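You operate a simulated robot arm through the tools that you are given. There is no shell and no other tool. Be economical: measure what you need, move in short steps, check, and stop when the job is done.

Carry out the task below with a simulated robot arm. There is one attempt and no reset: what you move stays moved.

TASK
Move the pink pot and white saucer to the rack, then sponge up the puddle.
Fine: the sponge goes back where it lay.
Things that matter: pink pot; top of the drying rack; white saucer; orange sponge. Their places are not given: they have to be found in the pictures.

Only the result counts: the job must be done as asked and must still hold three seconds after the hand-in. Knocking over, shifting, dropping, spilling or breaking anything else fails it.

THE ROBOT
A 6-joint arm with a two-finger parallel gripper, fixed in place. Base frame: the origin is at the foot of the arm, x ahead of it, y to its left, z up; the work surface is at about z = 0.85. Units: m, degrees, N and s.
With the tool pointing down near the work surface it reaches from about 0.34 to 0.82 m from the base axis. Its first joint turns from -166.0 to 166.0 degrees. Payload 3.91 kg.
Tool frame: the origin (TCP) lies between the finger pads and is the grasp point; the fingertips stand 0.03 m ahead of it; z points along the fingers, y is the line along which they close. The gripper opens to 0.11 m. The fingers are 0.02 m wide and 0.01 m thick; the gripper's body (0.048 by 0.112 m) begins 0.055 m behind the TCP.
Orientation is that of the tool frame in the base frame, as a unit quaternion [x, y, z, w]. With the fingers straight down and closing along the base's y, the tool's x points along the base's -x, its y along +y and its z along -z.

THE INTERFACE
- The arm moves only by the tool jog_arm. Its arguments are lists of equal length, an entry for each row: "slide": the shift along the tool's x, y, z in m, a list of three; "angular": the turn, a rotation vector about the tool's x, y, z in degrees, a list of three; "claw": the finger opening in m, from 0 to 0.11. In form: {"slide": [[dx, dy, dz], ...], "angular": [[wx, wy, wz], ...], "claw": [claw, ...]}. A call has 1 to 20 rows; each row shifts and turns the commanded pose from where the row before left it, along the tool's axes as they then stand. Rows are played at 5 a second. More than 0.05 m and 8.6 degrees between two rows, or a gripper value outside its range, and nothing of the call is played. A pose out of reach is approached as far as the arm can. The call stops where the force on the tool passes 40 N (or 10 N more than at its start, if that is more) or the arm is blocked; 0.2 s more then pass. The fingers move at their own pace (about 0.045 m/s each) and stop on an object; they squeeze with about 40 N. The grip force told is the motor's: it shows also when the fingers shut on nothing. Time passes only in rows, and 0.2 s behind the last, so rows that do not move let the fingers close. It gives the time, the measured TCP pose, the force on the tool (base axes), the opening and the grip force at its end, in the units of the frame above (readings bear some noise).
- Cameras (640 x 400 px; columns grow to the right, rows downward): "scene" is fixed at [0.4008, 0.4999, 1.442]; the picture's right is [-0.84, 0.55, 0.00], its down [0.49, 0.75, -0.45] and it looks along [-0.25, -0.38, -0.89] (base axes); focal length 214 px, centre (320, 200). "wrist" rides on the gripper at [0.077, 0.007, -0.114] in the tool frame; the picture's right is [-0.09, 1.00, 0.00], its down [-0.80, -0.07, -0.59] and it looks along [-0.59, -0.05, 0.80] (tool axes); focal length 270 px, centre (320, 200).
- get_image(camera): a new picture of that camera. It takes no simulated time.
- slide_trunk(by): slides the trunk up (or, below 0, down) by that many m; the arm rides with it, the base frame stays. It gives what a move gives, with no picture.
- measure_at(camera, pixels): for up to 12 pixels [column, row] of the newest picture of that camera ("zoom" is the newest enlarged one), the place [x, y, z] in the base frame of the surface seen there, good to about 0.003 m. It takes no simulated time.
- zoom(camera, box): a new picture of the part [left, top, right, bottom] of that camera's present view, enlarged. It takes no simulated time.
- sign_off(): hands the job in; it is judged then, once.

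Work in short steps. Measure before you move; look again where a grasp or a placing could have gone wrong, and mend it. You have 80 turns and 34 pictures in all, those below and enlarged ones among them. Open the gripper and draw the arm clear of the work before you hand the job in, unless the task says otherwise; then end with one line.

The tools are called after "Call:" as a command line: name --argument value ..., lists and objects as JSON in quotes. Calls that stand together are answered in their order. jog_arm: Moves the arm, as the interface text tells. Its arguments: {"type":"object","properties":{"slide":{"type":"array"},"angular":{"type":"array"},"claw":{"type":"array"}},"required":["slide","angular","claw"]} The other tools are called the same way: slide_trunk (by) slides the trunk up or down; get_image (camera) takes a picture; measure_at (camera, pixels) gives the place of the surface under pixels of a picture; zoom (camera, box) takes an enlarged picture of a part of a camera's view; sign_off () hands the job in.

At the start:

```text
time_s: 0.0
tool_pos: [0.1056, 0.3908, 1.1254]
tool_rot: [0.0, 1.0, 0.0, 0.0]
force: [-0.4, 0.5, 0.1]
finger_gap: 0.1102
grasp_force: 0.1
trunk travel left (down, up): [-0.425, 0.185]
```

scene: 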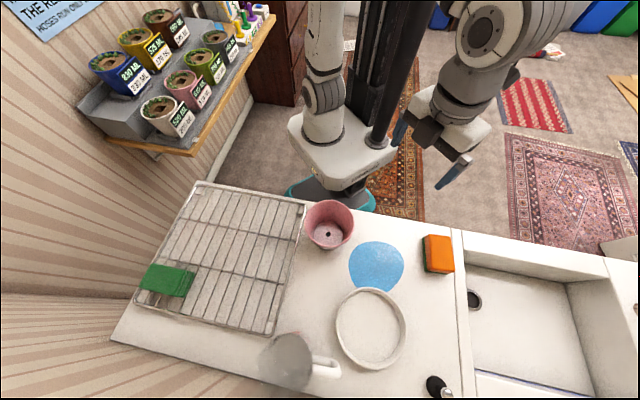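
wrist: 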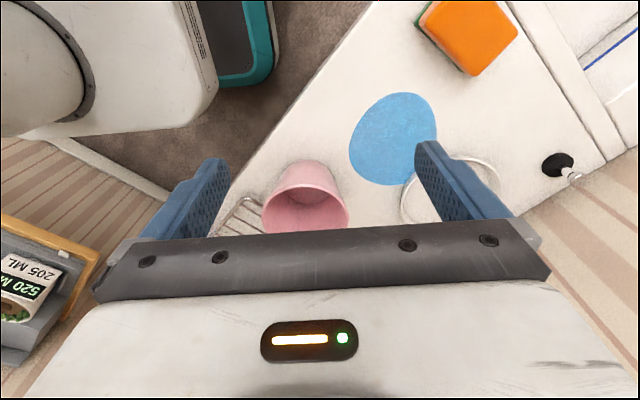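

The scene picture shows the pot at about (329,225), saucer (370,328), puddle (377,265), sponge (439,254), rack (225,260) with a green cloth at (167,281). I measure these places first.

Call:
measure_at --camera "scene" --pixels '[[328, 233], [307, 215], [352, 213], [330, 202], [329, 249], [370, 328], [336, 328], [405, 328], [370, 289], [370, 369], [377, 265], [404, 265]]'

Call:
measure_at --camera "scene" --pixels '[[426, 236], [449, 236], [454, 270], [428, 271], [438, 250], [200, 183], [305, 205], [270, 333], [135, 300], [245, 250], [167, 281], [285, 355]]'

Call:
zoom --camera "scene" --box '[120, 170, 480, 395]'

```text
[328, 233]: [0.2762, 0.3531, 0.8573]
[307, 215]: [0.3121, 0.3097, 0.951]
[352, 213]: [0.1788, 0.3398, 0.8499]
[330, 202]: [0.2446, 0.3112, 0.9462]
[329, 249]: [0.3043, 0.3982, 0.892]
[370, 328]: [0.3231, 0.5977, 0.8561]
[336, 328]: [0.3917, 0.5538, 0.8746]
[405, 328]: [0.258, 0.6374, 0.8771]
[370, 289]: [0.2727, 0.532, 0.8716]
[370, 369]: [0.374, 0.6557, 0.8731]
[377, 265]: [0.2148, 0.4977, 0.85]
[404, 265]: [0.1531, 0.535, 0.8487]
```

```text
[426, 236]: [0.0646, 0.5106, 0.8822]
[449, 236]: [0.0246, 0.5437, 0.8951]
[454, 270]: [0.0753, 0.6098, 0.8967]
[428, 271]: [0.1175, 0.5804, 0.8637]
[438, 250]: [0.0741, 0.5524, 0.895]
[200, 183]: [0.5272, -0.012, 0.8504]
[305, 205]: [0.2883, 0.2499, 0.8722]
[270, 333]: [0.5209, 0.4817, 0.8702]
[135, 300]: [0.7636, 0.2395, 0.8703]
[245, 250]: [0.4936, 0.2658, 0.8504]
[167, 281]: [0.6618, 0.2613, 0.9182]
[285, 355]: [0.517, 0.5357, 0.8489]
```

```text
1.78 times, centred on (300, 282) of scene
```

zoom: 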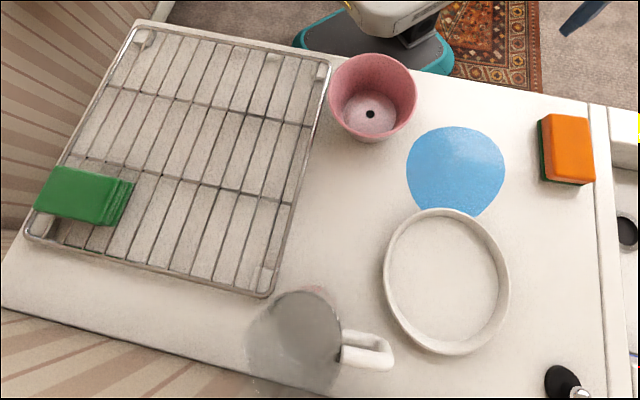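

The rack top is at about z 0.872, with corners near (0.29,0.25), (0.52,0.48), (0.76,0.24). The saucer centre is near (0.325,0.595). The pot rim looks wider than 0.11, so I measure points on it in the zoom picture, along with the saucer rim and the sponge.

Call:
measure_at --camera "zoom" --pixels '[[331, 90], [415, 88], [375, 55], [345, 65], [403, 65], [370, 133], [340, 115], [408, 115], [390, 128], [352, 120], [370, 143], [395, 100]]'

Call:
measure_at --camera "zoom" --pixels '[[385, 280], [391, 280], [395, 280], [508, 285], [503, 285], [445, 211], [445, 217], [452, 352], [452, 346], [68, 170], [132, 185], [40, 205]]'

Call:
measure_at --camera "zoom" --pixels '[[547, 116], [588, 116], [593, 180], [554, 178], [541, 150], [548, 183], [106, 220], [140, 30], [325, 68], [268, 292], [30, 232], [185, 210]]'

```text
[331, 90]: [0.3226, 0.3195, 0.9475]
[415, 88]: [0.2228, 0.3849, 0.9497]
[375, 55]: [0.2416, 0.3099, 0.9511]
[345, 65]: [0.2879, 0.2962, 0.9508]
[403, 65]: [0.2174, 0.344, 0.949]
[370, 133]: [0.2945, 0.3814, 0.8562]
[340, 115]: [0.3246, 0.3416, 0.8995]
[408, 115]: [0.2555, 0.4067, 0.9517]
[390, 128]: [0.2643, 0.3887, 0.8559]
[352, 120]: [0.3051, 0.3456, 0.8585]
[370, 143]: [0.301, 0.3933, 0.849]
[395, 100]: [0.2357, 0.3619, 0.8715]
```

```text
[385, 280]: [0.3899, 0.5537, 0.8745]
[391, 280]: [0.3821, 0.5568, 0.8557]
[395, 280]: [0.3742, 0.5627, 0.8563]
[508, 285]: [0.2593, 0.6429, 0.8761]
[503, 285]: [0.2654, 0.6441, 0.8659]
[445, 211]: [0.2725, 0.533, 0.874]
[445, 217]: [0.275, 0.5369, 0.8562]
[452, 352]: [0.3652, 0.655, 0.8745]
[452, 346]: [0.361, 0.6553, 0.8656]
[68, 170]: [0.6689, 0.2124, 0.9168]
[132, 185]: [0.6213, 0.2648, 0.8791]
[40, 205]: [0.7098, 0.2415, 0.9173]
```

```text
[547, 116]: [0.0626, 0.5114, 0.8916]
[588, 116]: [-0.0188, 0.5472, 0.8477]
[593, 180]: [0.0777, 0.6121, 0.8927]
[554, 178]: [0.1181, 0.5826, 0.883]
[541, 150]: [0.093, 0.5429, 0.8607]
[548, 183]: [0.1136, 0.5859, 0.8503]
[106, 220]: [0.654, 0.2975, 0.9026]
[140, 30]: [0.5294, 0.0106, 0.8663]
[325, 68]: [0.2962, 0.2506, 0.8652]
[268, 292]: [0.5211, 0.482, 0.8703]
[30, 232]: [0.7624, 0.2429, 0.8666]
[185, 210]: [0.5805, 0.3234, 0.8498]
```

The saucer is a shallow dish (rim z 0.875, radius about 0.08) and the pot rim is about 0.115 across, so I'll grip both by the wall. The saucer goes first, gripped on its −y side, so I move above that point at about (0.322, 0.518).

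Call:
jog_arm --slide '[[-0.036, 0.021, 0.0208], [-0.036, 0.021, 0.0208], [-0.036, 0.021, 0.0208], [-0.036, 0.021, 0.0208], [-0.036, 0.021, 0.0208], [-0.036, 0.021, 0.0208], [0, 0, 0]]' --angular '[[0, 0, 0], [0, 0, 0], [0, 0, 0], [0, 0, 0], [0, 0, 0], [0, 0, 0], [0, 0, 0]]' --claw '[0.06, 0.06, 0.06, 0.06, 0.06, 0.06, 0.06]'

Call:
get_image --camera "wrist"

Call:
get_image --camera "scene"

```text
time_s: 1.6
tool_pos: [0.3202, 0.5165, 1.0018]
tool_rot: [0.0, 1.0, 0.0, 0.0]
force: [0.1, -0.1, 0.0]
finger_gap: 0.0599
grasp_force: 0.1
trunk travel left (down, up): [-0.425, 0.185]
```

```text
30 pictures are left
```

wrist: 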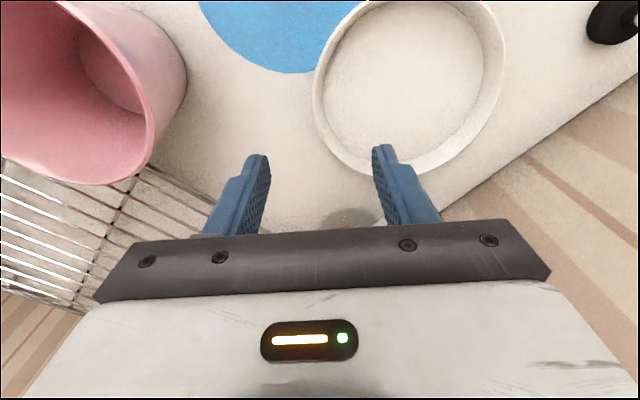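

```text
29 pictures are left
```

scene: 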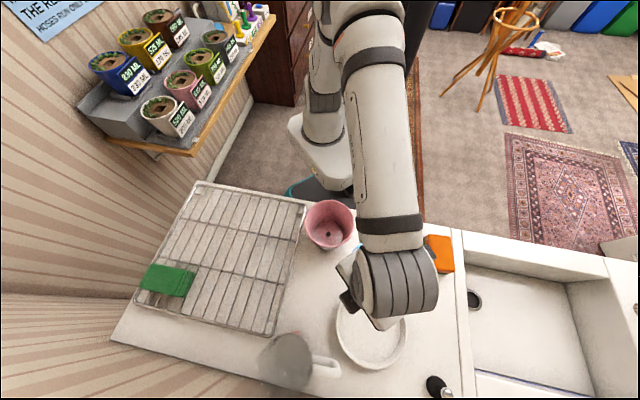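

The wrist view shows the saucer rim from (315,90) to (400,172). I measure rim points to fit the circle and find the wall thickness.

Call:
measure_at --camera "wrist" --pixels '[[316, 80], [319, 82], [322, 84], [318, 115], [322, 113], [335, 150], [338, 147], [342, 144], [352, 163], [450, 160], [500, 60], [325, 50]]'

Call:
zoom --camera "wrist" --box '[280, 0, 520, 180]'

```text
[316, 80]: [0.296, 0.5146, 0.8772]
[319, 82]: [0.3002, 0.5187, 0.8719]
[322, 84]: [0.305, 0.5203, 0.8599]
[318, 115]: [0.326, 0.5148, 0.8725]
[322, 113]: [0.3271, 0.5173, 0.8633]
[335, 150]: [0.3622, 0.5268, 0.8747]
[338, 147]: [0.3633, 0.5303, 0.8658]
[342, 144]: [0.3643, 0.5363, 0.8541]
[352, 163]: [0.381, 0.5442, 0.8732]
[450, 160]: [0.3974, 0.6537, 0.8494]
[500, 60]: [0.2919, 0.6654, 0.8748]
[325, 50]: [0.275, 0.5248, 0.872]
```

```text
2.22 times, centred on (400, 90) of wrist
```

zoom: 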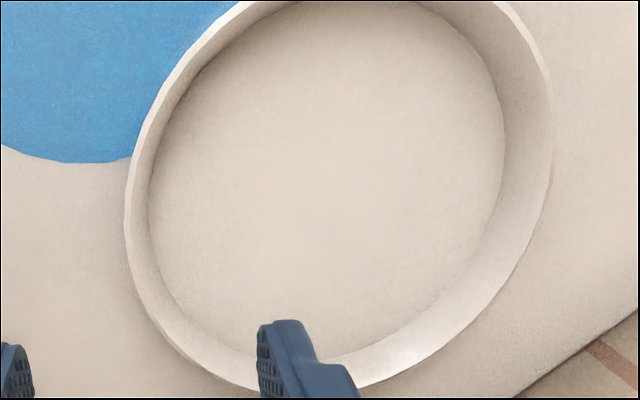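

The wall is about 3 mm thick, with its −y extreme near (0.315, 0.516). I lower straight down until the fingertips are at about z 0.860, just above the saucer's floor.

Call:
jog_arm --slide '[[0.005, 0, 0.03], [0, 0, 0.03], [0, 0, 0.025], [0, 0, 0.015], [0, 0, 0.0115], [0, 0, 0]]' --angular '[[0, 0, 0], [0, 0, 0], [0, 0, 0], [0, 0, 0], [0, 0, 0], [0, 0, 0]]' --claw '[0.04, 0.04, 0.04, 0.04, 0.04, 0.04]'

Call:
get_image --camera "wrist"

```text
time_s: 3.0
tool_pos: [0.3155, 0.5165, 0.8888]
tool_rot: [0.0, 1.0, 0.0, 0.001]
force: [-0.5, -1.1, 0.4]
finger_gap: 0.04
grasp_force: 0.1
trunk travel left (down, up): [-0.425, 0.185]
```

```text
27 pictures are left
```

wrist: 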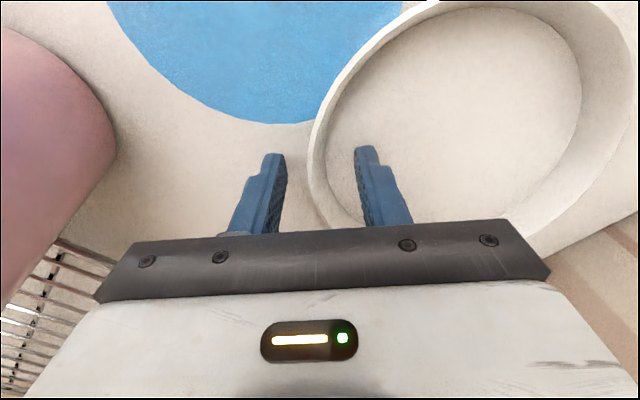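

The fingers straddle the rim, with the wall at (318,160) between them, so I close on it.

Call:
jog_arm --slide '[[0, 0, 0], [0, 0, 0], [0, 0, 0], [0, 0, 0], [0, 0, 0]]' --angular '[[0, 0, 0], [0, 0, 0], [0, 0, 0], [0, 0, 0], [0, 0, 0]]' --claw '[0.02, 0.01, 0, 0, 0]'

```text
time_s: 4.2
tool_pos: [0.3162, 0.5174, 0.8902]
tool_rot: [0.0, 1.0, 0.001, 0.0]
force: [-1.0, 0.8, 3.1]
finger_gap: 0.0066
grasp_force: 39.7
trunk travel left (down, up): [-0.425, 0.185]
```

The fingers hold the wall with a gap of 6.6 mm and a grip of 40 N. I lift slowly.

Call:
jog_arm --slide '[[0, 0, -0.005], [0, 0, -0.01], [0, 0, -0.015], [0, 0, -0.02], [0, 0, -0.025], [0, 0, -0.025], [0, 0, -0.03], [0, 0, 0]]' --angular '[[0, 0, 0], [0, 0, 0], [0, 0, 0], [0, 0, 0], [0, 0, 0], [0, 0, 0], [0, 0, 0], [0, 0, 0]]' --claw '[0, 0, 0, 0, 0, 0, 0, 0]'

Call:
get_image --camera "wrist"

Call:
get_image --camera "scene"

```text
time_s: 6.0
tool_pos: [0.3165, 0.5163, 1.0189]
tool_rot: [0.0, 1.0, 0.0, 0.001]
force: [-0.5, -0.9, -0.9]
finger_gap: 0.0039
grasp_force: 40.3
trunk travel left (down, up): [-0.425, 0.185]
```

```text
26 pictures are left
```

wrist: 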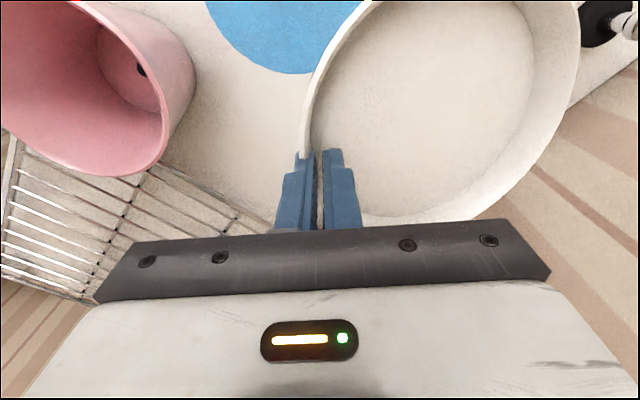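

```text
25 pictures are left
```

scene: 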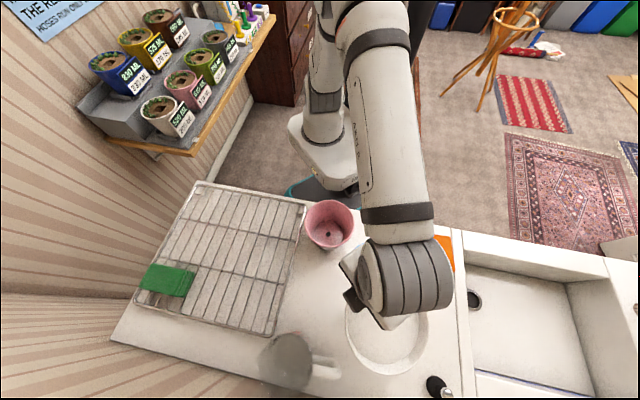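

The saucer is up in the grip. I measure its rim and floor to see how far it tilts.

Call:
measure_at --camera "wrist" --pixels '[[312, 100], [340, 35], [577, 60], [540, 140], [460, 214], [420, 100], [480, 60], [360, 120], [578, 90], [400, 212]]'

Call:
measure_at --camera "scene" --pixels '[[265, 345], [285, 338], [300, 345], [285, 388], [325, 365], [340, 372], [145, 110], [175, 140], [215, 100]]'

```text
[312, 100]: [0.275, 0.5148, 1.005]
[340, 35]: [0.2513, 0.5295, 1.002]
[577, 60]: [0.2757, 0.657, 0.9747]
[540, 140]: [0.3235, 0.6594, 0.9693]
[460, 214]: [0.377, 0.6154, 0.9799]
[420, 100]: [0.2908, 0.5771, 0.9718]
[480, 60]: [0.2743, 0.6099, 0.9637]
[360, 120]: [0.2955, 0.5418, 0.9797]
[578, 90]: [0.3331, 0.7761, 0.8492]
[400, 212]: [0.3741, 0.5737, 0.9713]
```

```text
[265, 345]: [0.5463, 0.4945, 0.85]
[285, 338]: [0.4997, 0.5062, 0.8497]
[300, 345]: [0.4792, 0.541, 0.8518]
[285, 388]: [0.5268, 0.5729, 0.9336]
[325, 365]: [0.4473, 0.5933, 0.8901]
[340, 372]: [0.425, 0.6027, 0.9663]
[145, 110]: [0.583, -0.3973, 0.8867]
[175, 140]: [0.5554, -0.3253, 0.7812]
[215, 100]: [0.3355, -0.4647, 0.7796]
```

The saucer droops about 13° on its +y side. I raise it, turn the tool about −x to level it, and carry it diagonally to the rack.

Call:
jog_arm --slide '[[0, 0, -0.02], [0, 0, -0.02], [0, 0, -0.01], [0, 0, 0], [-0.01, -0.013, -0.003], [-0.01925, -0.0258, -0.006], [-0.01925, -0.0258, -0.006], [-0.01925, -0.0258, -0.006], [-0.01925, -0.0258, -0.006], [-0.01925, -0.0258, -0.006], [-0.01925, -0.0258, -0.006], [-0.01925, -0.0258, -0.006], [-0.01925, -0.0258, -0.006], [-0.01925, -0.0258, -0.006], [-0.00925, -0.0128, -0.003], [0, 0, 0]]' --angular '[[-3, 0, 0], [-5, 0, 0], [-5, 0, 0], [0, 0, 0], [0, 0, 0], [0, 0, 0], [0, 0, 0], [0, 0, 0], [0, 0, 0], [0, 0, 0], [0, 0, 0], [0, 0, 0], [0, 0, 0], [0, 0, 0], [0, 0, 0], [0, 0, 0]]' --claw '[0, 0, 0, 0, 0, 0, 0, 0, 0, 0, 0, 0, 0, 0, 0, 0]'

Call:
get_image --camera "scene"

Call:
get_image --camera "wrist"

```text
time_s: 9.4
tool_pos: [0.5086, 0.2497, 1.0702]
tool_rot: [-0.001, 0.994, 0.113, 0.0]
force: [1.0, 0.9, -0.7]
finger_gap: 0.0039
grasp_force: 39.8
trunk travel left (down, up): [-0.425, 0.185]
```

```text
24 pictures are left
```

scene: 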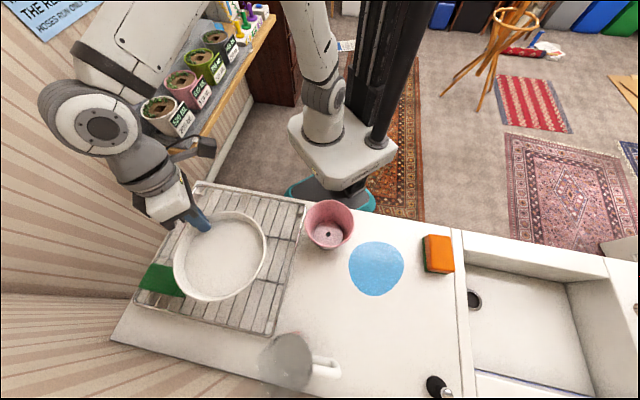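

```text
23 pictures are left
```

wrist: 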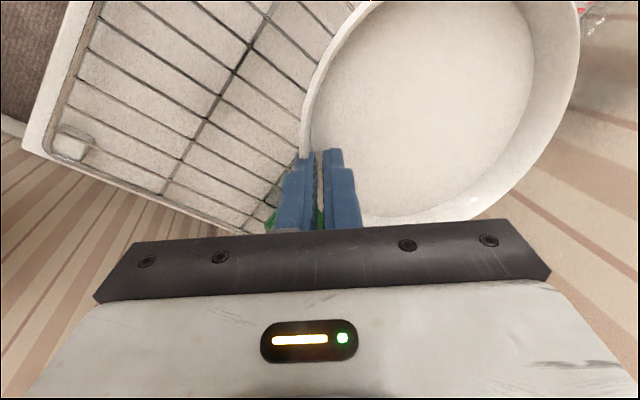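

The arm reached the rack with the saucer near level. I measure the saucer's floor and rim to check the tilt and its centre.

Call:
measure_at --camera "wrist" --pixels '[[312, 100], [340, 35], [578, 50], [540, 140], [450, 214], [420, 100], [480, 60], [360, 120], [400, 180], [400, 40]]'

Call:
measure_at --camera "scene" --pixels '[[176, 260], [266, 240], [220, 299], [240, 212], [95, 130], [150, 165], [60, 95], [130, 70], [205, 147]]'

```text
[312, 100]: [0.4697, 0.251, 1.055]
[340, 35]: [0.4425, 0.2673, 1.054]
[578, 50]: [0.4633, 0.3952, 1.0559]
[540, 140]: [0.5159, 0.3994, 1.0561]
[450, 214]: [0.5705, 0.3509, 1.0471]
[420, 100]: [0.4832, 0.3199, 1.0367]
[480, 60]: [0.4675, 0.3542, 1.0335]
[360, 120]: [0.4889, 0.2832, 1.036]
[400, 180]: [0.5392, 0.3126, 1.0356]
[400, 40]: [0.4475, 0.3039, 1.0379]
```

```text
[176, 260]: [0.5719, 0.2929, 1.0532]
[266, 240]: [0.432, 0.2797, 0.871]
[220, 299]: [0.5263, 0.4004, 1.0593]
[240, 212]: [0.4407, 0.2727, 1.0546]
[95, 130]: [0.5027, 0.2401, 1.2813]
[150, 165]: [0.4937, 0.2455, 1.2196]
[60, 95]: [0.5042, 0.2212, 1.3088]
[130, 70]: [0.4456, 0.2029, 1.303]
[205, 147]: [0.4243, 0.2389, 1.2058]
```

The saucer is level, centred at about (0.500, 0.326), with its underside near z 1.029. I lower it 0.148 m in a straight line and check before contact.

Call:
jog_arm --slide '[[0, -0.00675, 0.0292], [0, -0.00675, 0.0292], [0, -0.00675, 0.0292], [0, -0.00675, 0.0292], [0, -0.0045, 0.0195], [0, -0.0018, 0.0078], [0, 0, 0]]' --angular '[[0, 0, 0], [0, 0, 0], [0, 0, 0], [0, 0, 0], [0, 0, 0], [0, 0, 0], [0, 0, 0]]' --claw '[0, 0, 0, 0, 0, 0, 0]'

Call:
zoom --camera "scene" --box '[60, 150, 360, 338]'

```text
time_s: 11.0
tool_pos: [0.5079, 0.2495, 0.9214]
tool_rot: [0.0, 0.994, 0.113, -0.001]
force: [-0.3, 0.0, -1.8]
finger_gap: 0.0037
grasp_force: 39.9
trunk travel left (down, up): [-0.425, 0.185]
```

```text
2.13 times, centred on (210, 244) of scene
```

zoom: 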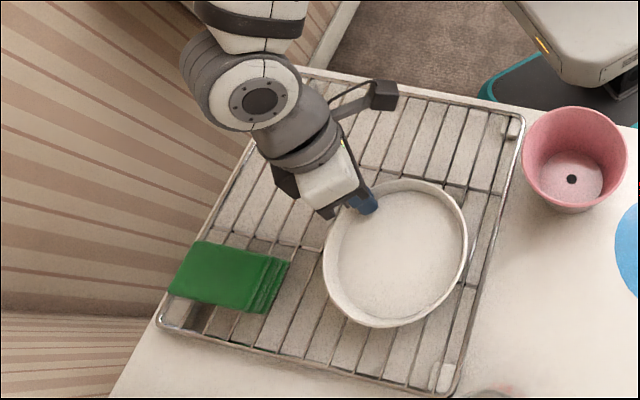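

The saucer is clear of the green pad and about 1 cm above the bars. I ease it down in 2 mm steps, watching the force.

Call:
jog_arm --slide '[[0, -0.00045, 0.00195], [0, -0.00045, 0.00195], [0, -0.00045, 0.00195], [0, -0.00045, 0.00195], [0, 0, 0]]' --angular '[[0, 0, 0], [0, 0, 0], [0, 0, 0], [0, 0, 0], [0, 0, 0]]' --claw '[0, 0, 0, 0, 0]'

Call:
measure_at --camera "zoom" --pixels '[[395, 260], [440, 215], [350, 270], [400, 310]]'

```text
time_s: 12.2
tool_pos: [0.5094, 0.2492, 0.9146]
tool_rot: [0.0, 0.994, 0.113, 0.0]
force: [0.1, 0.4, -1.8]
finger_gap: 0.0038
grasp_force: 40.0
trunk travel left (down, up): [-0.425, 0.185]
```

```text
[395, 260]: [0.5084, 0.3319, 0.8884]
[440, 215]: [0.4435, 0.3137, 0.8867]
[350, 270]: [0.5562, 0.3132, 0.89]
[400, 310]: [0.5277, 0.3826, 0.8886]
```

There is no contact yet, and the underside should be near z 0.874. I keep going in 1.5 mm steps.

Call:
jog_arm --slide '[[0, -0.00035, 0.0015], [0, -0.00035, 0.0015], [0, -0.00035, 0.0015], [0, 0, 0]]' --angular '[[0, 0, 0], [0, 0, 0], [0, 0, 0], [0, 0, 0]]' --claw '[0, 0, 0, 0]'

```text
time_s: 13.2
tool_pos: [0.5079, 0.2485, 0.9108]
tool_rot: [0.0, 0.993, 0.114, 0.001]
force: [0.6, 0.4, 11.7]
finger_gap: 0.0037
grasp_force: 40.4
trunk travel left (down, up): [-0.425, 0.185]
```

There is contact at 11.7 N, so the saucer is on the bars. I open the fingers a little and draw back along the tool axis.

Call:
jog_arm --slide '[[0, 0, 0], [0, 0, 0], [0, 0, 0], [0, 0, -0.015], [0, 0, -0.03], [0, 0, -0.04], [0, 0, -0.04], [0, 0, -0.03], [0, 0, 0]]' --angular '[[0, 0, 0], [0, 0, 0], [0, 0, 0], [0, 0, 0], [0, 0, 0], [0, 0, 0], [5, 0, 0], [8, 0, 0], [0, 0, 0]]' --claw '[0.01, 0.02, 0.025, 0.025, 0.025, 0.025, 0.025, 0.04, 0.04]'

Call:
zoom --camera "scene" --box '[60, 150, 360, 338]'

```text
time_s: 15.2
tool_pos: [0.5073, 0.2149, 1.0608]
tool_rot: [0.0, 1.0, -0.001, 0.0]
force: [1.1, -0.4, -0.2]
finger_gap: 0.0401
grasp_force: 0.0
trunk travel left (down, up): [-0.425, 0.185]
```

```text
2.13 times, centred on (210, 244) of scene
```

zoom: 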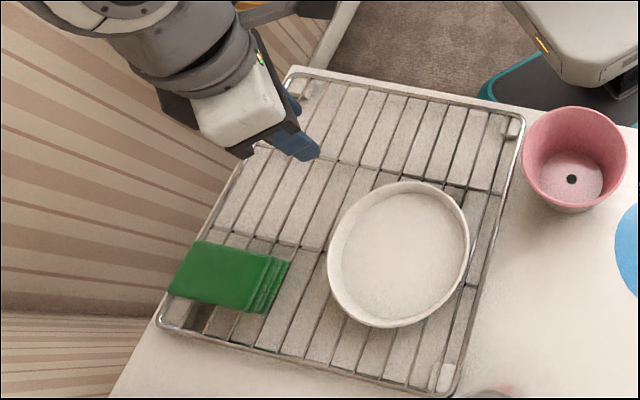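

The saucer rests flat on the bars. Next I move above the pot's +y wall, near (0.274, 0.41), and look.

Call:
jog_arm --slide '[[0.0292, 0.0244, 0], [0.0292, 0.0244, 0], [0.0292, 0.0244, 0], [0.0292, 0.0244, 0], [0.0292, 0.0244, 0], [0.0292, 0.0244, 0], [0.0292, 0.0244, 0], [0.0292, 0.0244, 0], [0, 0, 0]]' --angular '[[0, 0, 0], [0, 0, 0], [0, 0, 0], [0, 0, 0], [0, 0, 0], [0, 0, 0], [0, 0, 0], [0, 0, 0], [0, 0, 0]]' --claw '[0.05, 0.05, 0.05, 0.05, 0.05, 0.05, 0.05, 0.05, 0.05]'

Call:
get_image --camera "wrist"

```text
time_s: 17.2
tool_pos: [0.2758, 0.4137, 1.0607]
tool_rot: [0.0, 1.0, 0.0, -0.001]
force: [-0.6, 0.1, -0.7]
finger_gap: 0.0501
grasp_force: 0.2
trunk travel left (down, up): [-0.425, 0.185]
```

```text
20 pictures are left
```

wrist: 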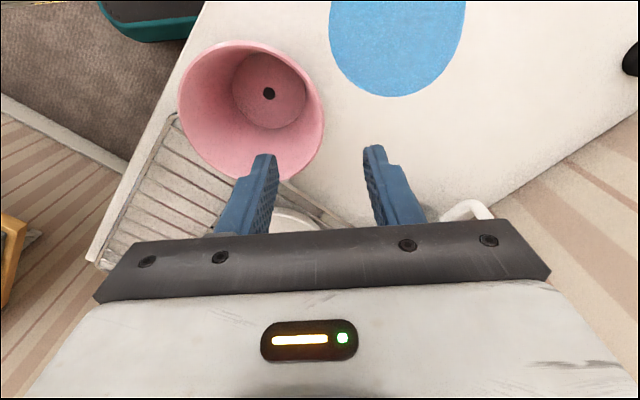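

Call:
zoom --camera "wrist" --box '[170, 30, 340, 136]'

Call:
measure_at --camera "wrist" --pixels '[[179, 100], [323, 130], [230, 42], [318, 95], [290, 62], [185, 65], [269, 93], [235, 85], [303, 110], [318, 128], [308, 125], [298, 120]]'

```text
3.76 times, centred on (255, 83) of wrist
```

zoom: 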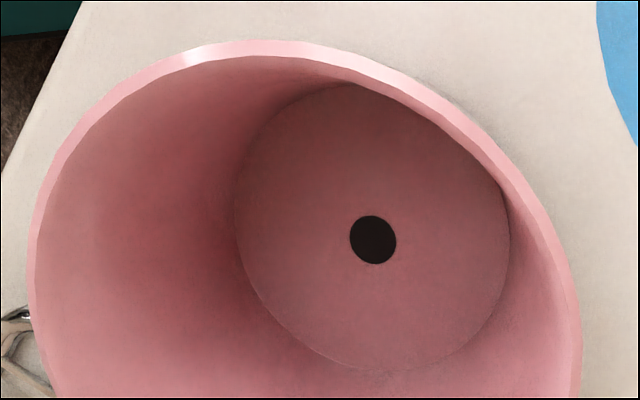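

```text
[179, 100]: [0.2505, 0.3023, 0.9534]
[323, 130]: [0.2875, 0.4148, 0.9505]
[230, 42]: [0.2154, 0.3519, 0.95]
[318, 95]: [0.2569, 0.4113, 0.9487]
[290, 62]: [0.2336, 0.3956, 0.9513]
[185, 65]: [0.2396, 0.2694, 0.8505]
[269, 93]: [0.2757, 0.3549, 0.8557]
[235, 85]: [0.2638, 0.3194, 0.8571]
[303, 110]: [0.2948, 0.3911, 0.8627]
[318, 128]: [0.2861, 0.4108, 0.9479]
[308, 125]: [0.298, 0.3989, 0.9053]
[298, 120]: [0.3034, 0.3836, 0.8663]
```

The drain hole puts the pot's centre at (0.2757, 0.3549), with rim radius 0.060 and walls sloping about 10°. I tilt the tool 10° to match the wall and advance partly along it.

Call:
jog_arm --slide '[[0, 0.0095, 0], [0, 0.0095, 0], [0, 0, 0.03], [0, 0, 0.03], [0, 0, 0.02], [0, 0, 0]]' --angular '[[5, 0, 0], [5, 0, 0], [0, 0, 0], [0, 0, 0], [0, 0, 0], [0, 0, 0]]' --claw '[0.05, 0.05, 0.05, 0.05, 0.05, 0.05]'

Call:
get_image --camera "wrist"

```text
time_s: 18.6
tool_pos: [0.2732, 0.4173, 0.9816]
tool_rot: [0.0, 0.996, -0.086, 0.0]
force: [0.5, 0.0, -0.1]
finger_gap: 0.0499
grasp_force: 0.1
trunk travel left (down, up): [-0.425, 0.185]
```

```text
18 pictures are left
```

wrist: 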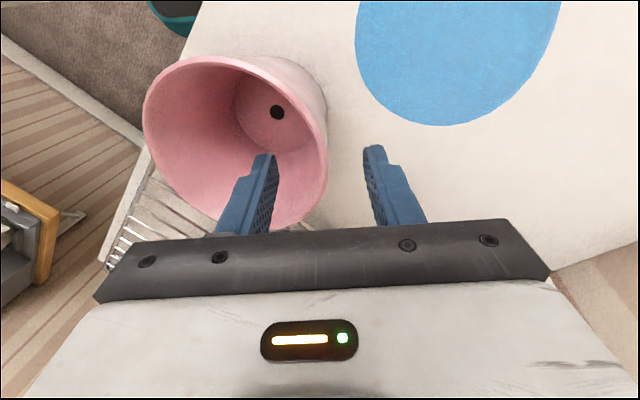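

The fingers straddle the +y wall, with the rim at (325,160) between them. I advance 0.060 m and close.

Call:
jog_arm --slide '[[0, 0.001, 0.025], [0, 0, 0.02], [0, 0, 0.015], [0, 0, 0], [0, 0, 0], [0, 0, 0], [0, 0, 0], [0, 0, 0], [0, 0, 0]]' --angular '[[0, 0, 0], [0, 0, 0], [0, 0, 0], [0, 0, 0], [0, 0, 0], [0, 0, 0], [0, 0, 0], [0, 0, 0], [0, 0, 0]]' --claw '[0.05, 0.05, 0.05, 0.05, 0.03, 0.015, 0, 0, 0]'

```text
time_s: 20.6
tool_pos: [0.2739, 0.408, 0.9231]
tool_rot: [0.0, 0.996, -0.088, 0.0]
force: [0.4, -0.7, 4.6]
finger_gap: 0.0044
grasp_force: 40.3
trunk travel left (down, up): [-0.425, 0.185]
```

The wall is gripped at a 4.4 mm gap and 40 N. I lift the pot straight up.

Call:
jog_arm --slide '[[0, -0.0009, -0.0049], [0, -0.0017, -0.0098], [0, -0.0035, -0.0197], [0, -0.0035, -0.0197], [0, -0.0035, -0.0197], [0, -0.0035, -0.0197], [0, -0.0035, -0.0197], [0, 0, 0]]' --angular '[[0, 0, 0], [0, 0, 0], [0, 0, 0], [0, 0, 0], [0, 0, 0], [0, 0, 0], [0, 0, 0], [0, 0, 0]]' --claw '[0, 0, 0, 0, 0, 0, 0, 0]'

Call:
get_image --camera "wrist"

```text
time_s: 22.4
tool_pos: [0.2751, 0.407, 1.0356]
tool_rot: [0.0, 0.996, -0.086, 0.0]
force: [0.1, -0.4, -3.7]
finger_gap: 0.0045
grasp_force: 39.7
trunk travel left (down, up): [-0.425, 0.185]
```

```text
17 pictures are left
```

wrist: 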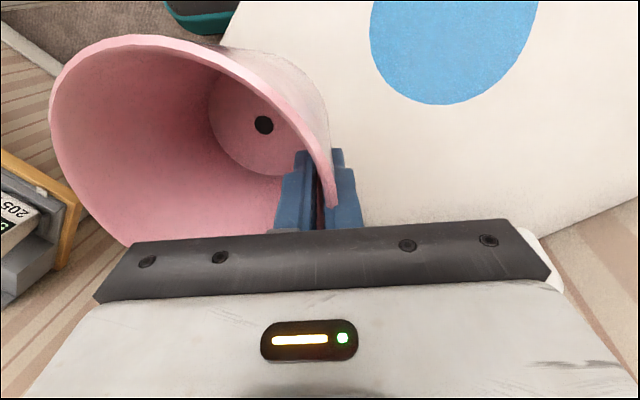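

The pot hangs from the wall grip. I measure its rim and floor for tilt.

Call:
measure_at --camera "wrist" --pixels '[[55, 100], [130, 38], [230, 65], [300, 125], [265, 125], [225, 110], [265, 160], [240, 90], [90, 215]]'

Call:
jog_arm --slide '[[-0.0126, -0.0101, -0.005], [-0.0252, -0.0201, 0.0005], [-0.0252, -0.0201, 0.0005], [-0.0252, -0.0201, 0.0005], [-0.0252, -0.0201, 0.0005], [-0.0252, -0.0201, 0.0005], [-0.0252, -0.0201, 0.0005], [-0.0252, -0.0201, 0.0005], [-0.0252, -0.0201, 0.0005], [-0.0252, -0.0201, 0.0005], [-0.0126, -0.0101, 0.0003], [0, 0, 0], [0, 0, 0]]' --angular '[[0, 0, 0], [0, 0, 0], [0, 0, 0], [0, 0, 0], [0, 0, 0], [0, 0, 0], [0, 0, 0], [0, 0, 0], [0, 0, 0], [0, 0, 0], [0, 0, 0], [0, 0, 0], [0, 0, 0]]' --claw '[0, 0, 0, 0, 0, 0, 0, 0, 0, 0, 0, 0, 0]'

Call:
zoom --camera "scene" --box '[60, 150, 360, 338]'

```text
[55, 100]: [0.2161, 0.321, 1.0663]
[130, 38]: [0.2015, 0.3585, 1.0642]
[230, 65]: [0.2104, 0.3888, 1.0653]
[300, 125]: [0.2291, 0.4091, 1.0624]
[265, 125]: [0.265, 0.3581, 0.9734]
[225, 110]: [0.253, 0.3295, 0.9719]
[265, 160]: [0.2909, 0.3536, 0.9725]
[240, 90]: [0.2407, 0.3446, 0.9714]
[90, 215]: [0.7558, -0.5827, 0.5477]
```

```text
time_s: 25.2
tool_pos: [0.5268, 0.2086, 1.072]
tool_rot: [-0.001, 0.996, -0.088, 0.0]
force: [0.1, -0.1, -3.4]
finger_gap: 0.0046
grasp_force: 39.8
trunk travel left (down, up): [-0.425, 0.185]
```

```text
2.13 times, centred on (210, 244) of scene
```

zoom: 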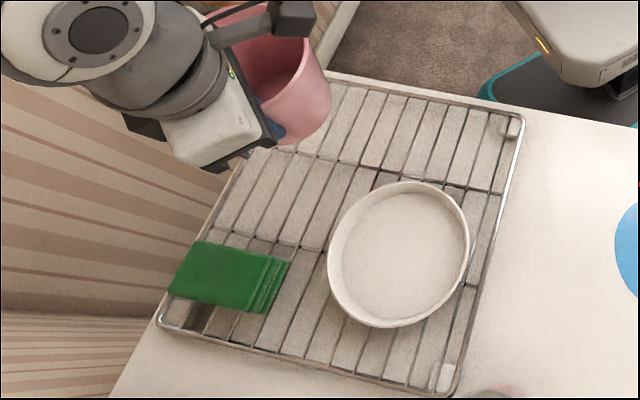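

The pot is level; its centre will be at about (0.517, 0.160), with its underside near z 1.0015. I lower it 0.12 m.

Call:
jog_arm --slide '[[0, 0.0052, 0.0295], [0, 0.0052, 0.0295], [0, 0.0052, 0.0295], [0, 0.0035, 0.0197], [0, 0.0017, 0.0098], [0, 0, 0]]' --angular '[[0, 0, 0], [0, 0, 0], [0, 0, 0], [0, 0, 0], [0, 0, 0], [0, 0, 0]]' --claw '[0, 0, 0, 0, 0, 0]'

Call:
zoom --camera "scene" --box '[60, 150, 360, 338]'

```text
time_s: 26.6
tool_pos: [0.5281, 0.2082, 0.953]
tool_rot: [-0.001, 0.996, -0.087, 0.0]
force: [-0.2, -1.1, -4.2]
finger_gap: 0.0044
grasp_force: 39.8
trunk travel left (down, up): [-0.425, 0.185]
```

```text
2.13 times, centred on (210, 244) of scene
```

zoom: 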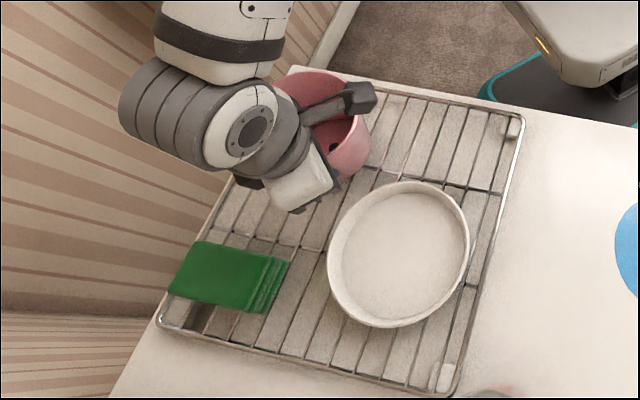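

The pot sits over the free back of the rack, about 1 cm up. I ease it down in small steps.

Call:
jog_arm --slide '[[0, 0.00052, 0.00295], [0, 0.00052, 0.00295], [0, 0.00035, 0.00197], [0, 0.00026, 0.00148], [0, 0.00026, 0.00148], [0, 0, 0]]' --angular '[[0, 0, 0], [0, 0, 0], [0, 0, 0], [0, 0, 0], [0, 0, 0], [0, 0, 0]]' --claw '[0, 0, 0, 0, 0, 0]'

```text
time_s: 28.0
tool_pos: [0.5272, 0.2082, 0.9437]
tool_rot: [0.0, 0.996, -0.087, 0.003]
force: [4.9, -0.1, 25.0]
finger_gap: 0.0043
grasp_force: 40.3
trunk travel left (down, up): [-0.425, 0.185]
```

There is firm contact at 25 N. I back off 1 mm, open, and withdraw along the wall.

Call:
jog_arm --slide '[[0, -0.0002, -0.001], [0, 0, 0], [0, 0, 0], [0, 0, 0], [0, 0, -0.02], [0, 0, -0.03], [0, 0, -0.04], [0, 0, -0.04], [0, 0, -0.03], [0, 0, 0]]' --angular '[[0, 0, 0], [0, 0, 0], [0, 0, 0], [0, 0, 0], [0, 0, 0], [0, 0, 0], [0, 0, 0], [-5, 0, 0], [-5, 0, 0], [0, 0, 0]]' --claw '[0, 0.01, 0.02, 0.03, 0.03, 0.03, 0.03, 0.05, 0.08, 0.1]'

Call:
get_image --camera "wrist"

Call:
get_image --camera "scene"

```text
time_s: 30.2
tool_pos: [0.5256, 0.2345, 1.1011]
tool_rot: [0.0, 1.0, 0.0, 0.0]
force: [0.4, -1.1, -0.2]
finger_gap: 0.0986
grasp_force: 0.1
trunk travel left (down, up): [-0.425, 0.185]
```

```text
14 pictures are left
```

wrist: 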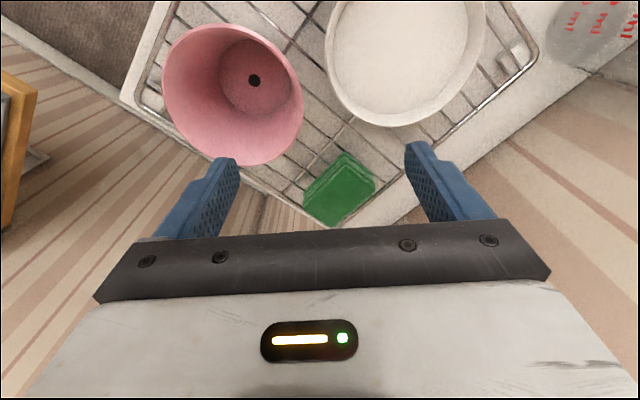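

```text
13 pictures are left
```

scene: 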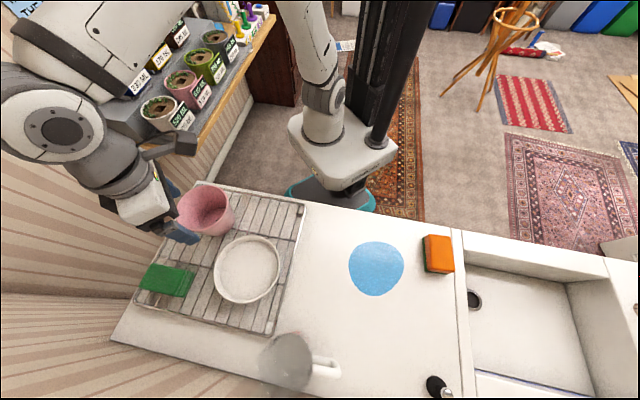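

The pot and saucer both stand on the rack. Now the sponge and puddle: I take a close picture to measure their outlines.

Call:
zoom --camera "scene" --box '[330, 220, 474, 310]'

Call:
measure_at --camera "scene" --pixels '[[350, 265], [403, 265], [377, 242], [377, 295], [358, 248], [398, 250], [358, 287], [394, 287]]'

```text
4.44 times, centred on (402, 265) of scene
```

zoom: 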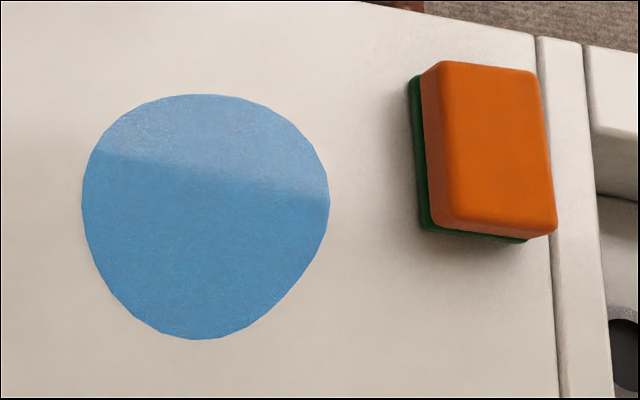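

```text
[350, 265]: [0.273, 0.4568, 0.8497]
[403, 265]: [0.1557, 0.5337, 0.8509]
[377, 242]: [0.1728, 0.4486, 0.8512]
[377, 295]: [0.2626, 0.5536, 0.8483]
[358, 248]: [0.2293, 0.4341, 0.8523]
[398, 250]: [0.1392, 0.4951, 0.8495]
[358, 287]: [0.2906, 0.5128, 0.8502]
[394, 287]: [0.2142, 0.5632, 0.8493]
```

Call:
measure_at --camera "zoom" --pixels '[[440, 65], [533, 75], [552, 228], [440, 222], [412, 80], [422, 228], [525, 241], [490, 145], [195, 96], [325, 200], [82, 190], [195, 338]]'

```text
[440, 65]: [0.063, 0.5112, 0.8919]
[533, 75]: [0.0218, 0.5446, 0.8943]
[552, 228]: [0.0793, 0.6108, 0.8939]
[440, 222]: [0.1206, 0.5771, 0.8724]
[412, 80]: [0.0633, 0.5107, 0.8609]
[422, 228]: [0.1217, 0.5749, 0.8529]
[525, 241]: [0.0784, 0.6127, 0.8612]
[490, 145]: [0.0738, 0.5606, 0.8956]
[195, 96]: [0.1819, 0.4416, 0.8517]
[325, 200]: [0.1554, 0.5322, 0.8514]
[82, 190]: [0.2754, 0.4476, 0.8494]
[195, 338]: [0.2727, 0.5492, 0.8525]
```

The sponge's centre is (0.071, 0.561), its long axis lies at about 49°, and it is 0.053 m wide with a green underside. I fly there high and yaw the tool so it closes across the short width.

Call:
jog_arm --slide '[[0.0325, 0.0233, 0.0035], [0.0325, 0.0233, 0.0035], [0.0325, 0.0233, 0.0035], [0.0325, 0.0233, 0.0035], [0.0325, 0.0233, 0.0035], [0.0325, 0.0233, 0.0035], [0.0325, 0.0233, 0.0035], [0.0325, 0.0233, 0.0035], [0.0325, 0.0233, 0.0035], [0.0325, 0.0233, 0.0035], [0.0325, 0.0233, 0.0035], [0.0325, 0.0233, 0.0035], [0.0325, 0.0233, 0.0035], [0.0325, 0.0233, 0.0035], [0, 0, 0]]' --angular '[[0, 0, 0], [0, 0, 0], [0, 0, 0], [0, 0, 0], [0, 0, 0], [0, 0, 0], [0, 0, 0], [0, 0, 0], [0, 0, 0], [0, 0, 0], [0, 0, 0], [0, 0, 0], [0, 0, 0], [0, 0, 0], [0, 0, 0]]' --claw '[0.1, 0.1, 0.1, 0.1, 0.09, 0.09, 0.09, 0.09, 0.09, 0.09, 0.09, 0.09, 0.09, 0.09, 0.09]'

Call:
jog_arm --slide '[[0, 0, 0], [0, 0, 0], [0, 0, 0], [0, 0, 0], [0, 0, 0], [0, 0, 0], [0, 0, 0]]' --angular '[[0, 0, -8.25], [0, 0, -8.25], [0, 0, -8.25], [0, 0, -8.25], [0, 0, -8.25], [0, 0, -8.25], [0, 0, 0]]' --claw '[0.09, 0.09, 0.09, 0.09, 0.09, 0.09, 0.09]'

Call:
get_image --camera "wrist"

```text
time_s: 33.4
tool_pos: [0.072, 0.5618, 1.0526]
tool_rot: [-0.001, 1.0, 0.001, 0.0]
force: [-0.3, 0.0, 0.0]
finger_gap: 0.0903
grasp_force: 0.2
trunk travel left (down, up): [-0.425, 0.185]
```

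```text
time_s: 35.0
tool_pos: [0.0723, 0.5612, 1.0519]
tool_rot: [-0.42, 0.908, -0.001, 0.0]
force: [-0.6, -0.4, 0.0]
finger_gap: 0.0897
grasp_force: 0.2
trunk travel left (down, up): [-0.425, 0.185]
```

```text
11 pictures are left
```

wrist: 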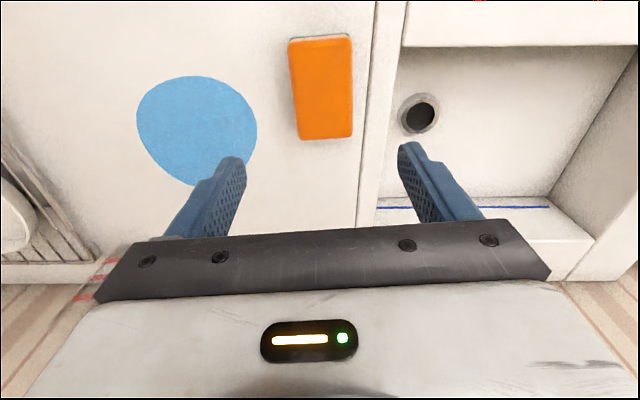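

The sponge at (321,88) is aligned with the fingers. I refine its corners from this view.

Call:
measure_at --camera "wrist" --pixels '[[291, 45], [350, 40], [352, 132], [301, 136], [321, 88], [296, 90], [352, 88], [321, 42], [327, 134]]'

```text
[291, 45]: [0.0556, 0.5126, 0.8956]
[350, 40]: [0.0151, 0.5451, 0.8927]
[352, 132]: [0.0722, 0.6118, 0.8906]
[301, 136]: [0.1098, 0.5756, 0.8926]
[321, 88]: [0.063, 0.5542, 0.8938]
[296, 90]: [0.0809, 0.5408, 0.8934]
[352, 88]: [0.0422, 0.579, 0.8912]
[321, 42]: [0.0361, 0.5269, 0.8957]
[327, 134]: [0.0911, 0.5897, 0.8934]
```

The sponge's centre is about (0.068, 0.561). Before going down, I check the height of the sink edge beside it, where the right finger will pass.

Call:
measure_at --camera "wrist" --pixels '[[358, 90], [366, 90], [375, 90], [383, 90], [390, 90], [370, 50], [372, 130]]'

Call:
jog_arm --slide '[[0.0026, 0.003, 0.03], [0, 0, 0.03], [0, 0, 0.03], [0, 0, 0]]' --angular '[[0, 0, 0], [0, 0, 0], [0, 0, 0], [0, 0, 0]]' --claw '[0.078, 0.078, 0.078, 0.078]'

Call:
get_image --camera "wrist"

```text
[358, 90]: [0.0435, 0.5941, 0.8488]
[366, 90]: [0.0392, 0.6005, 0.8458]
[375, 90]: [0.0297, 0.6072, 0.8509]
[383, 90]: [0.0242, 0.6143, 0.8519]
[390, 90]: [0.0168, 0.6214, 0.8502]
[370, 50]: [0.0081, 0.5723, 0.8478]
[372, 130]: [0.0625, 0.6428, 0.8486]
```

```text
time_s: 36.0
tool_pos: [0.0672, 0.5612, 0.9618]
tool_rot: [-0.419, 0.908, 0.0, 0.0]
force: [0.3, 0.4, 0.8]
finger_gap: 0.078
grasp_force: 0.0
trunk travel left (down, up): [-0.425, 0.185]
```

```text
10 pictures are left
```

wrist: 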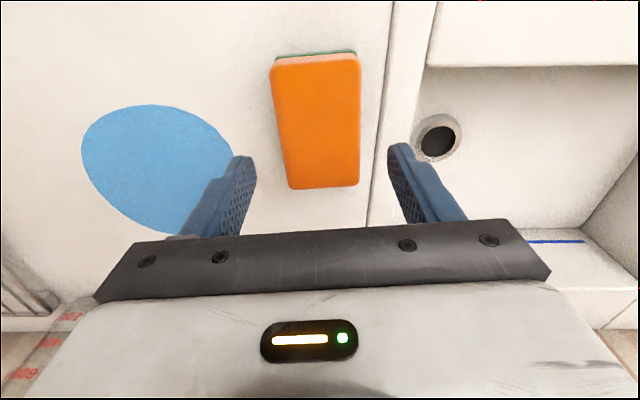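

The fingers are centred either side of the sponge and the sink edge is flush at z 0.85. I descend 0.068 m and close.

Call:
jog_arm --slide '[[0, 0, 0.03], [0, 0, 0.02], [0, 0, 0.012], [0, 0, 0.006], [0, 0, 0], [0, 0, 0], [0, 0, 0], [0, 0, 0], [0, 0, 0], [0, 0, 0]]' --angular '[[0, 0, 0], [0, 0, 0], [0, 0, 0], [0, 0, 0], [0, 0, 0], [0, 0, 0], [0, 0, 0], [0, 0, 0], [0, 0, 0], [0, 0, 0]]' --claw '[0.078, 0.078, 0.078, 0.078, 0.078, 0.06, 0.045, 0.03, 0.02, 0.02]'

```text
time_s: 38.2
tool_pos: [0.0669, 0.56, 0.8933]
tool_rot: [-0.418, 0.908, 0.0, -0.001]
force: [-0.4, 0.2, 0.1]
finger_gap: 0.0592
grasp_force: 40.2
trunk travel left (down, up): [-0.425, 0.185]
```

The sponge is held at a 59 mm gap and 40 N; the return pose is (0.067, 0.560, 0.893). I lift it 3 cm, bring it to the puddle's near edge and set it down with slight pressure.

Call:
jog_arm --slide '[[0, 0, -0.015], [0, 0, -0.015], [0, -0.03, 0], [0, -0.025, 0], [0, 0, 0.015], [0, 0, 0.01], [0, 0, 0.005], [0, 0, 0.001], [0, 0, 0]]' --angular '[[0, 0, 0], [0, 0, 0], [0, 0, 0], [0, 0, 0], [0, 0, 0], [0, 0, 0], [0, 0, 0], [0, 0, 0], [0, 0, 0]]' --claw '[0.02, 0.02, 0.02, 0.02, 0.02, 0.02, 0.02, 0.02, 0.02]'

```text
time_s: 40.2
tool_pos: [0.1094, 0.5254, 0.8924]
tool_rot: [-0.419, 0.908, 0.0, 0.0]
force: [1.1, -0.1, 2.2]
finger_gap: 0.0594
grasp_force: 40.3
trunk travel left (down, up): [-0.425, 0.185]
```

Light contact at 2.2 N. I press 1 mm more and sweep three overlapping lanes across the puddle.

Call:
jog_arm --slide '[[0, 0, 0.001], [0, -0.03, 0], [0, -0.03, 0], [0, -0.03, 0], [0, -0.03, 0], [0, -0.03, 0], [0, -0.03, 0], [-0.025, 0, 0], [-0.025, 0, 0], [0, 0.03, 0], [0, 0.03, 0], [0, 0.03, 0], [0, 0.03, 0], [0, 0.03, 0], [0, 0.01, 0], [0, 0, 0]]' --angular '[[0, 0, 0], [0, 0, 0], [0, 0, 0], [0, 0, 0], [0, 0, 0], [0, 0, 0], [0, 0, 0], [0, 0, 0], [0, 0, 0], [0, 0, 0], [0, 0, 0], [0, 0, 0], [0, 0, 0], [0, 0, 0], [0, 0, 0], [0, 0, 0]]' --claw '[0.02, 0.02, 0.02, 0.02, 0.02, 0.02, 0.02, 0.02, 0.02, 0.02, 0.02, 0.02, 0.02, 0.02, 0.02, 0.02]'

Call:
get_image --camera "scene"

```text
time_s: 43.6
tool_pos: [0.1581, 0.5491, 0.8931]
tool_rot: [-0.419, 0.908, 0.001, -0.001]
force: [6.0, -5.2, 18.1]
finger_gap: 0.059
grasp_force: 40.0
trunk travel left (down, up): [-0.425, 0.185]
```

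```text
9 pictures are left
```

scene: 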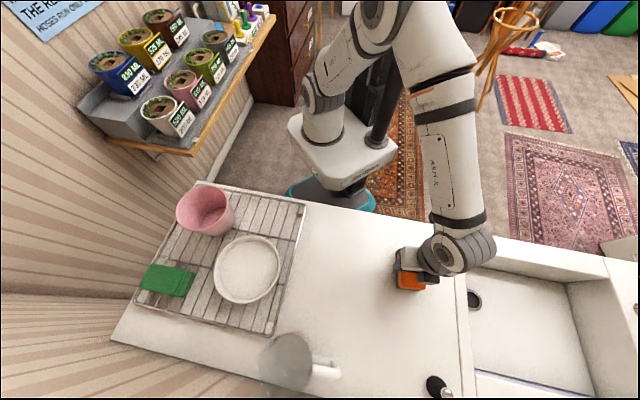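

The puddle is no longer visible. I sweep the third lane and come back, to be sure all of it is covered.

Call:
jog_arm --slide '[[-0.025, 0, 0], [-0.02, 0, 0], [0, -0.03, 0], [0, -0.03, 0], [0, -0.03, 0], [0, -0.03, 0], [0, -0.03, 0], [0.025, 0, 0], [0, 0.03, 0], [0, 0.03, 0], [0, 0.03, 0], [0, 0.03, 0], [0, 0.03, 0], [0, 0, -0.02], [0, 0, -0.02], [0, 0, 0]]' --angular '[[0, 0, 0], [0, 0, 0], [0, 0, 0], [0, 0, 0], [0, 0, 0], [0, 0, 0], [0, 0, 0], [0, 0, 0], [0, 0, 0], [0, 0, 0], [0, 0, 0], [0, 0, 0], [0, 0, 0], [0, 0, 0], [0, 0, 0], [0, 0, 0]]' --claw '[0.02, 0.02, 0.02, 0.02, 0.02, 0.02, 0.02, 0.02, 0.02, 0.02, 0.02, 0.02, 0.02, 0.02, 0.02, 0.02]'

Call:
get_image --camera "wrist"

```text
time_s: 47.0
tool_pos: [0.1688, 0.5651, 0.9308]
tool_rot: [-0.419, 0.908, 0.0, 0.001]
force: [0.0, -0.1, -0.8]
finger_gap: 0.0593
grasp_force: 40.1
trunk travel left (down, up): [-0.425, 0.185]
```

```text
8 pictures are left
```

wrist: 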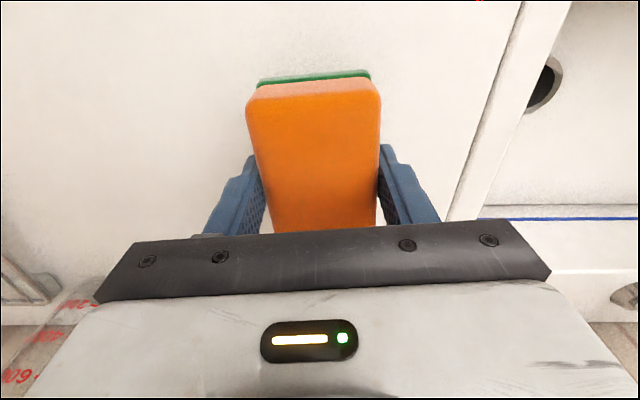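

The counter is dry and the sponge still sits squarely in the grip. I carry it back over (0.067, 0.560) and lower it.

Call:
jog_arm --slide '[[0.01745, 0.0186, 0], [0.01745, 0.0186, 0], [0.01745, 0.0186, 0], [0.01745, 0.0186, 0], [0, 0, 0], [0, 0, 0.015], [0, 0, 0.01], [0, 0, 0.007], [0, 0, 0.003], [0, 0, 0]]' --angular '[[0, 0, 0], [0, 0, 0], [0, 0, 0], [0, 0, 0], [0, 0, 0], [0, 0, 0], [0, 0, 0], [0, 0, 0], [0, 0, 0], [0, 0, 0]]' --claw '[0.02, 0.02, 0.02, 0.02, 0.02, 0.02, 0.02, 0.02, 0.02, 0.02]'

```text
time_s: 49.2
tool_pos: [0.0673, 0.5601, 0.8962]
tool_rot: [-0.419, 0.908, 0.0, 0.0]
force: [0.3, 0.0, -1.0]
finger_gap: 0.0593
grasp_force: 40.1
trunk travel left (down, up): [-0.425, 0.185]
```

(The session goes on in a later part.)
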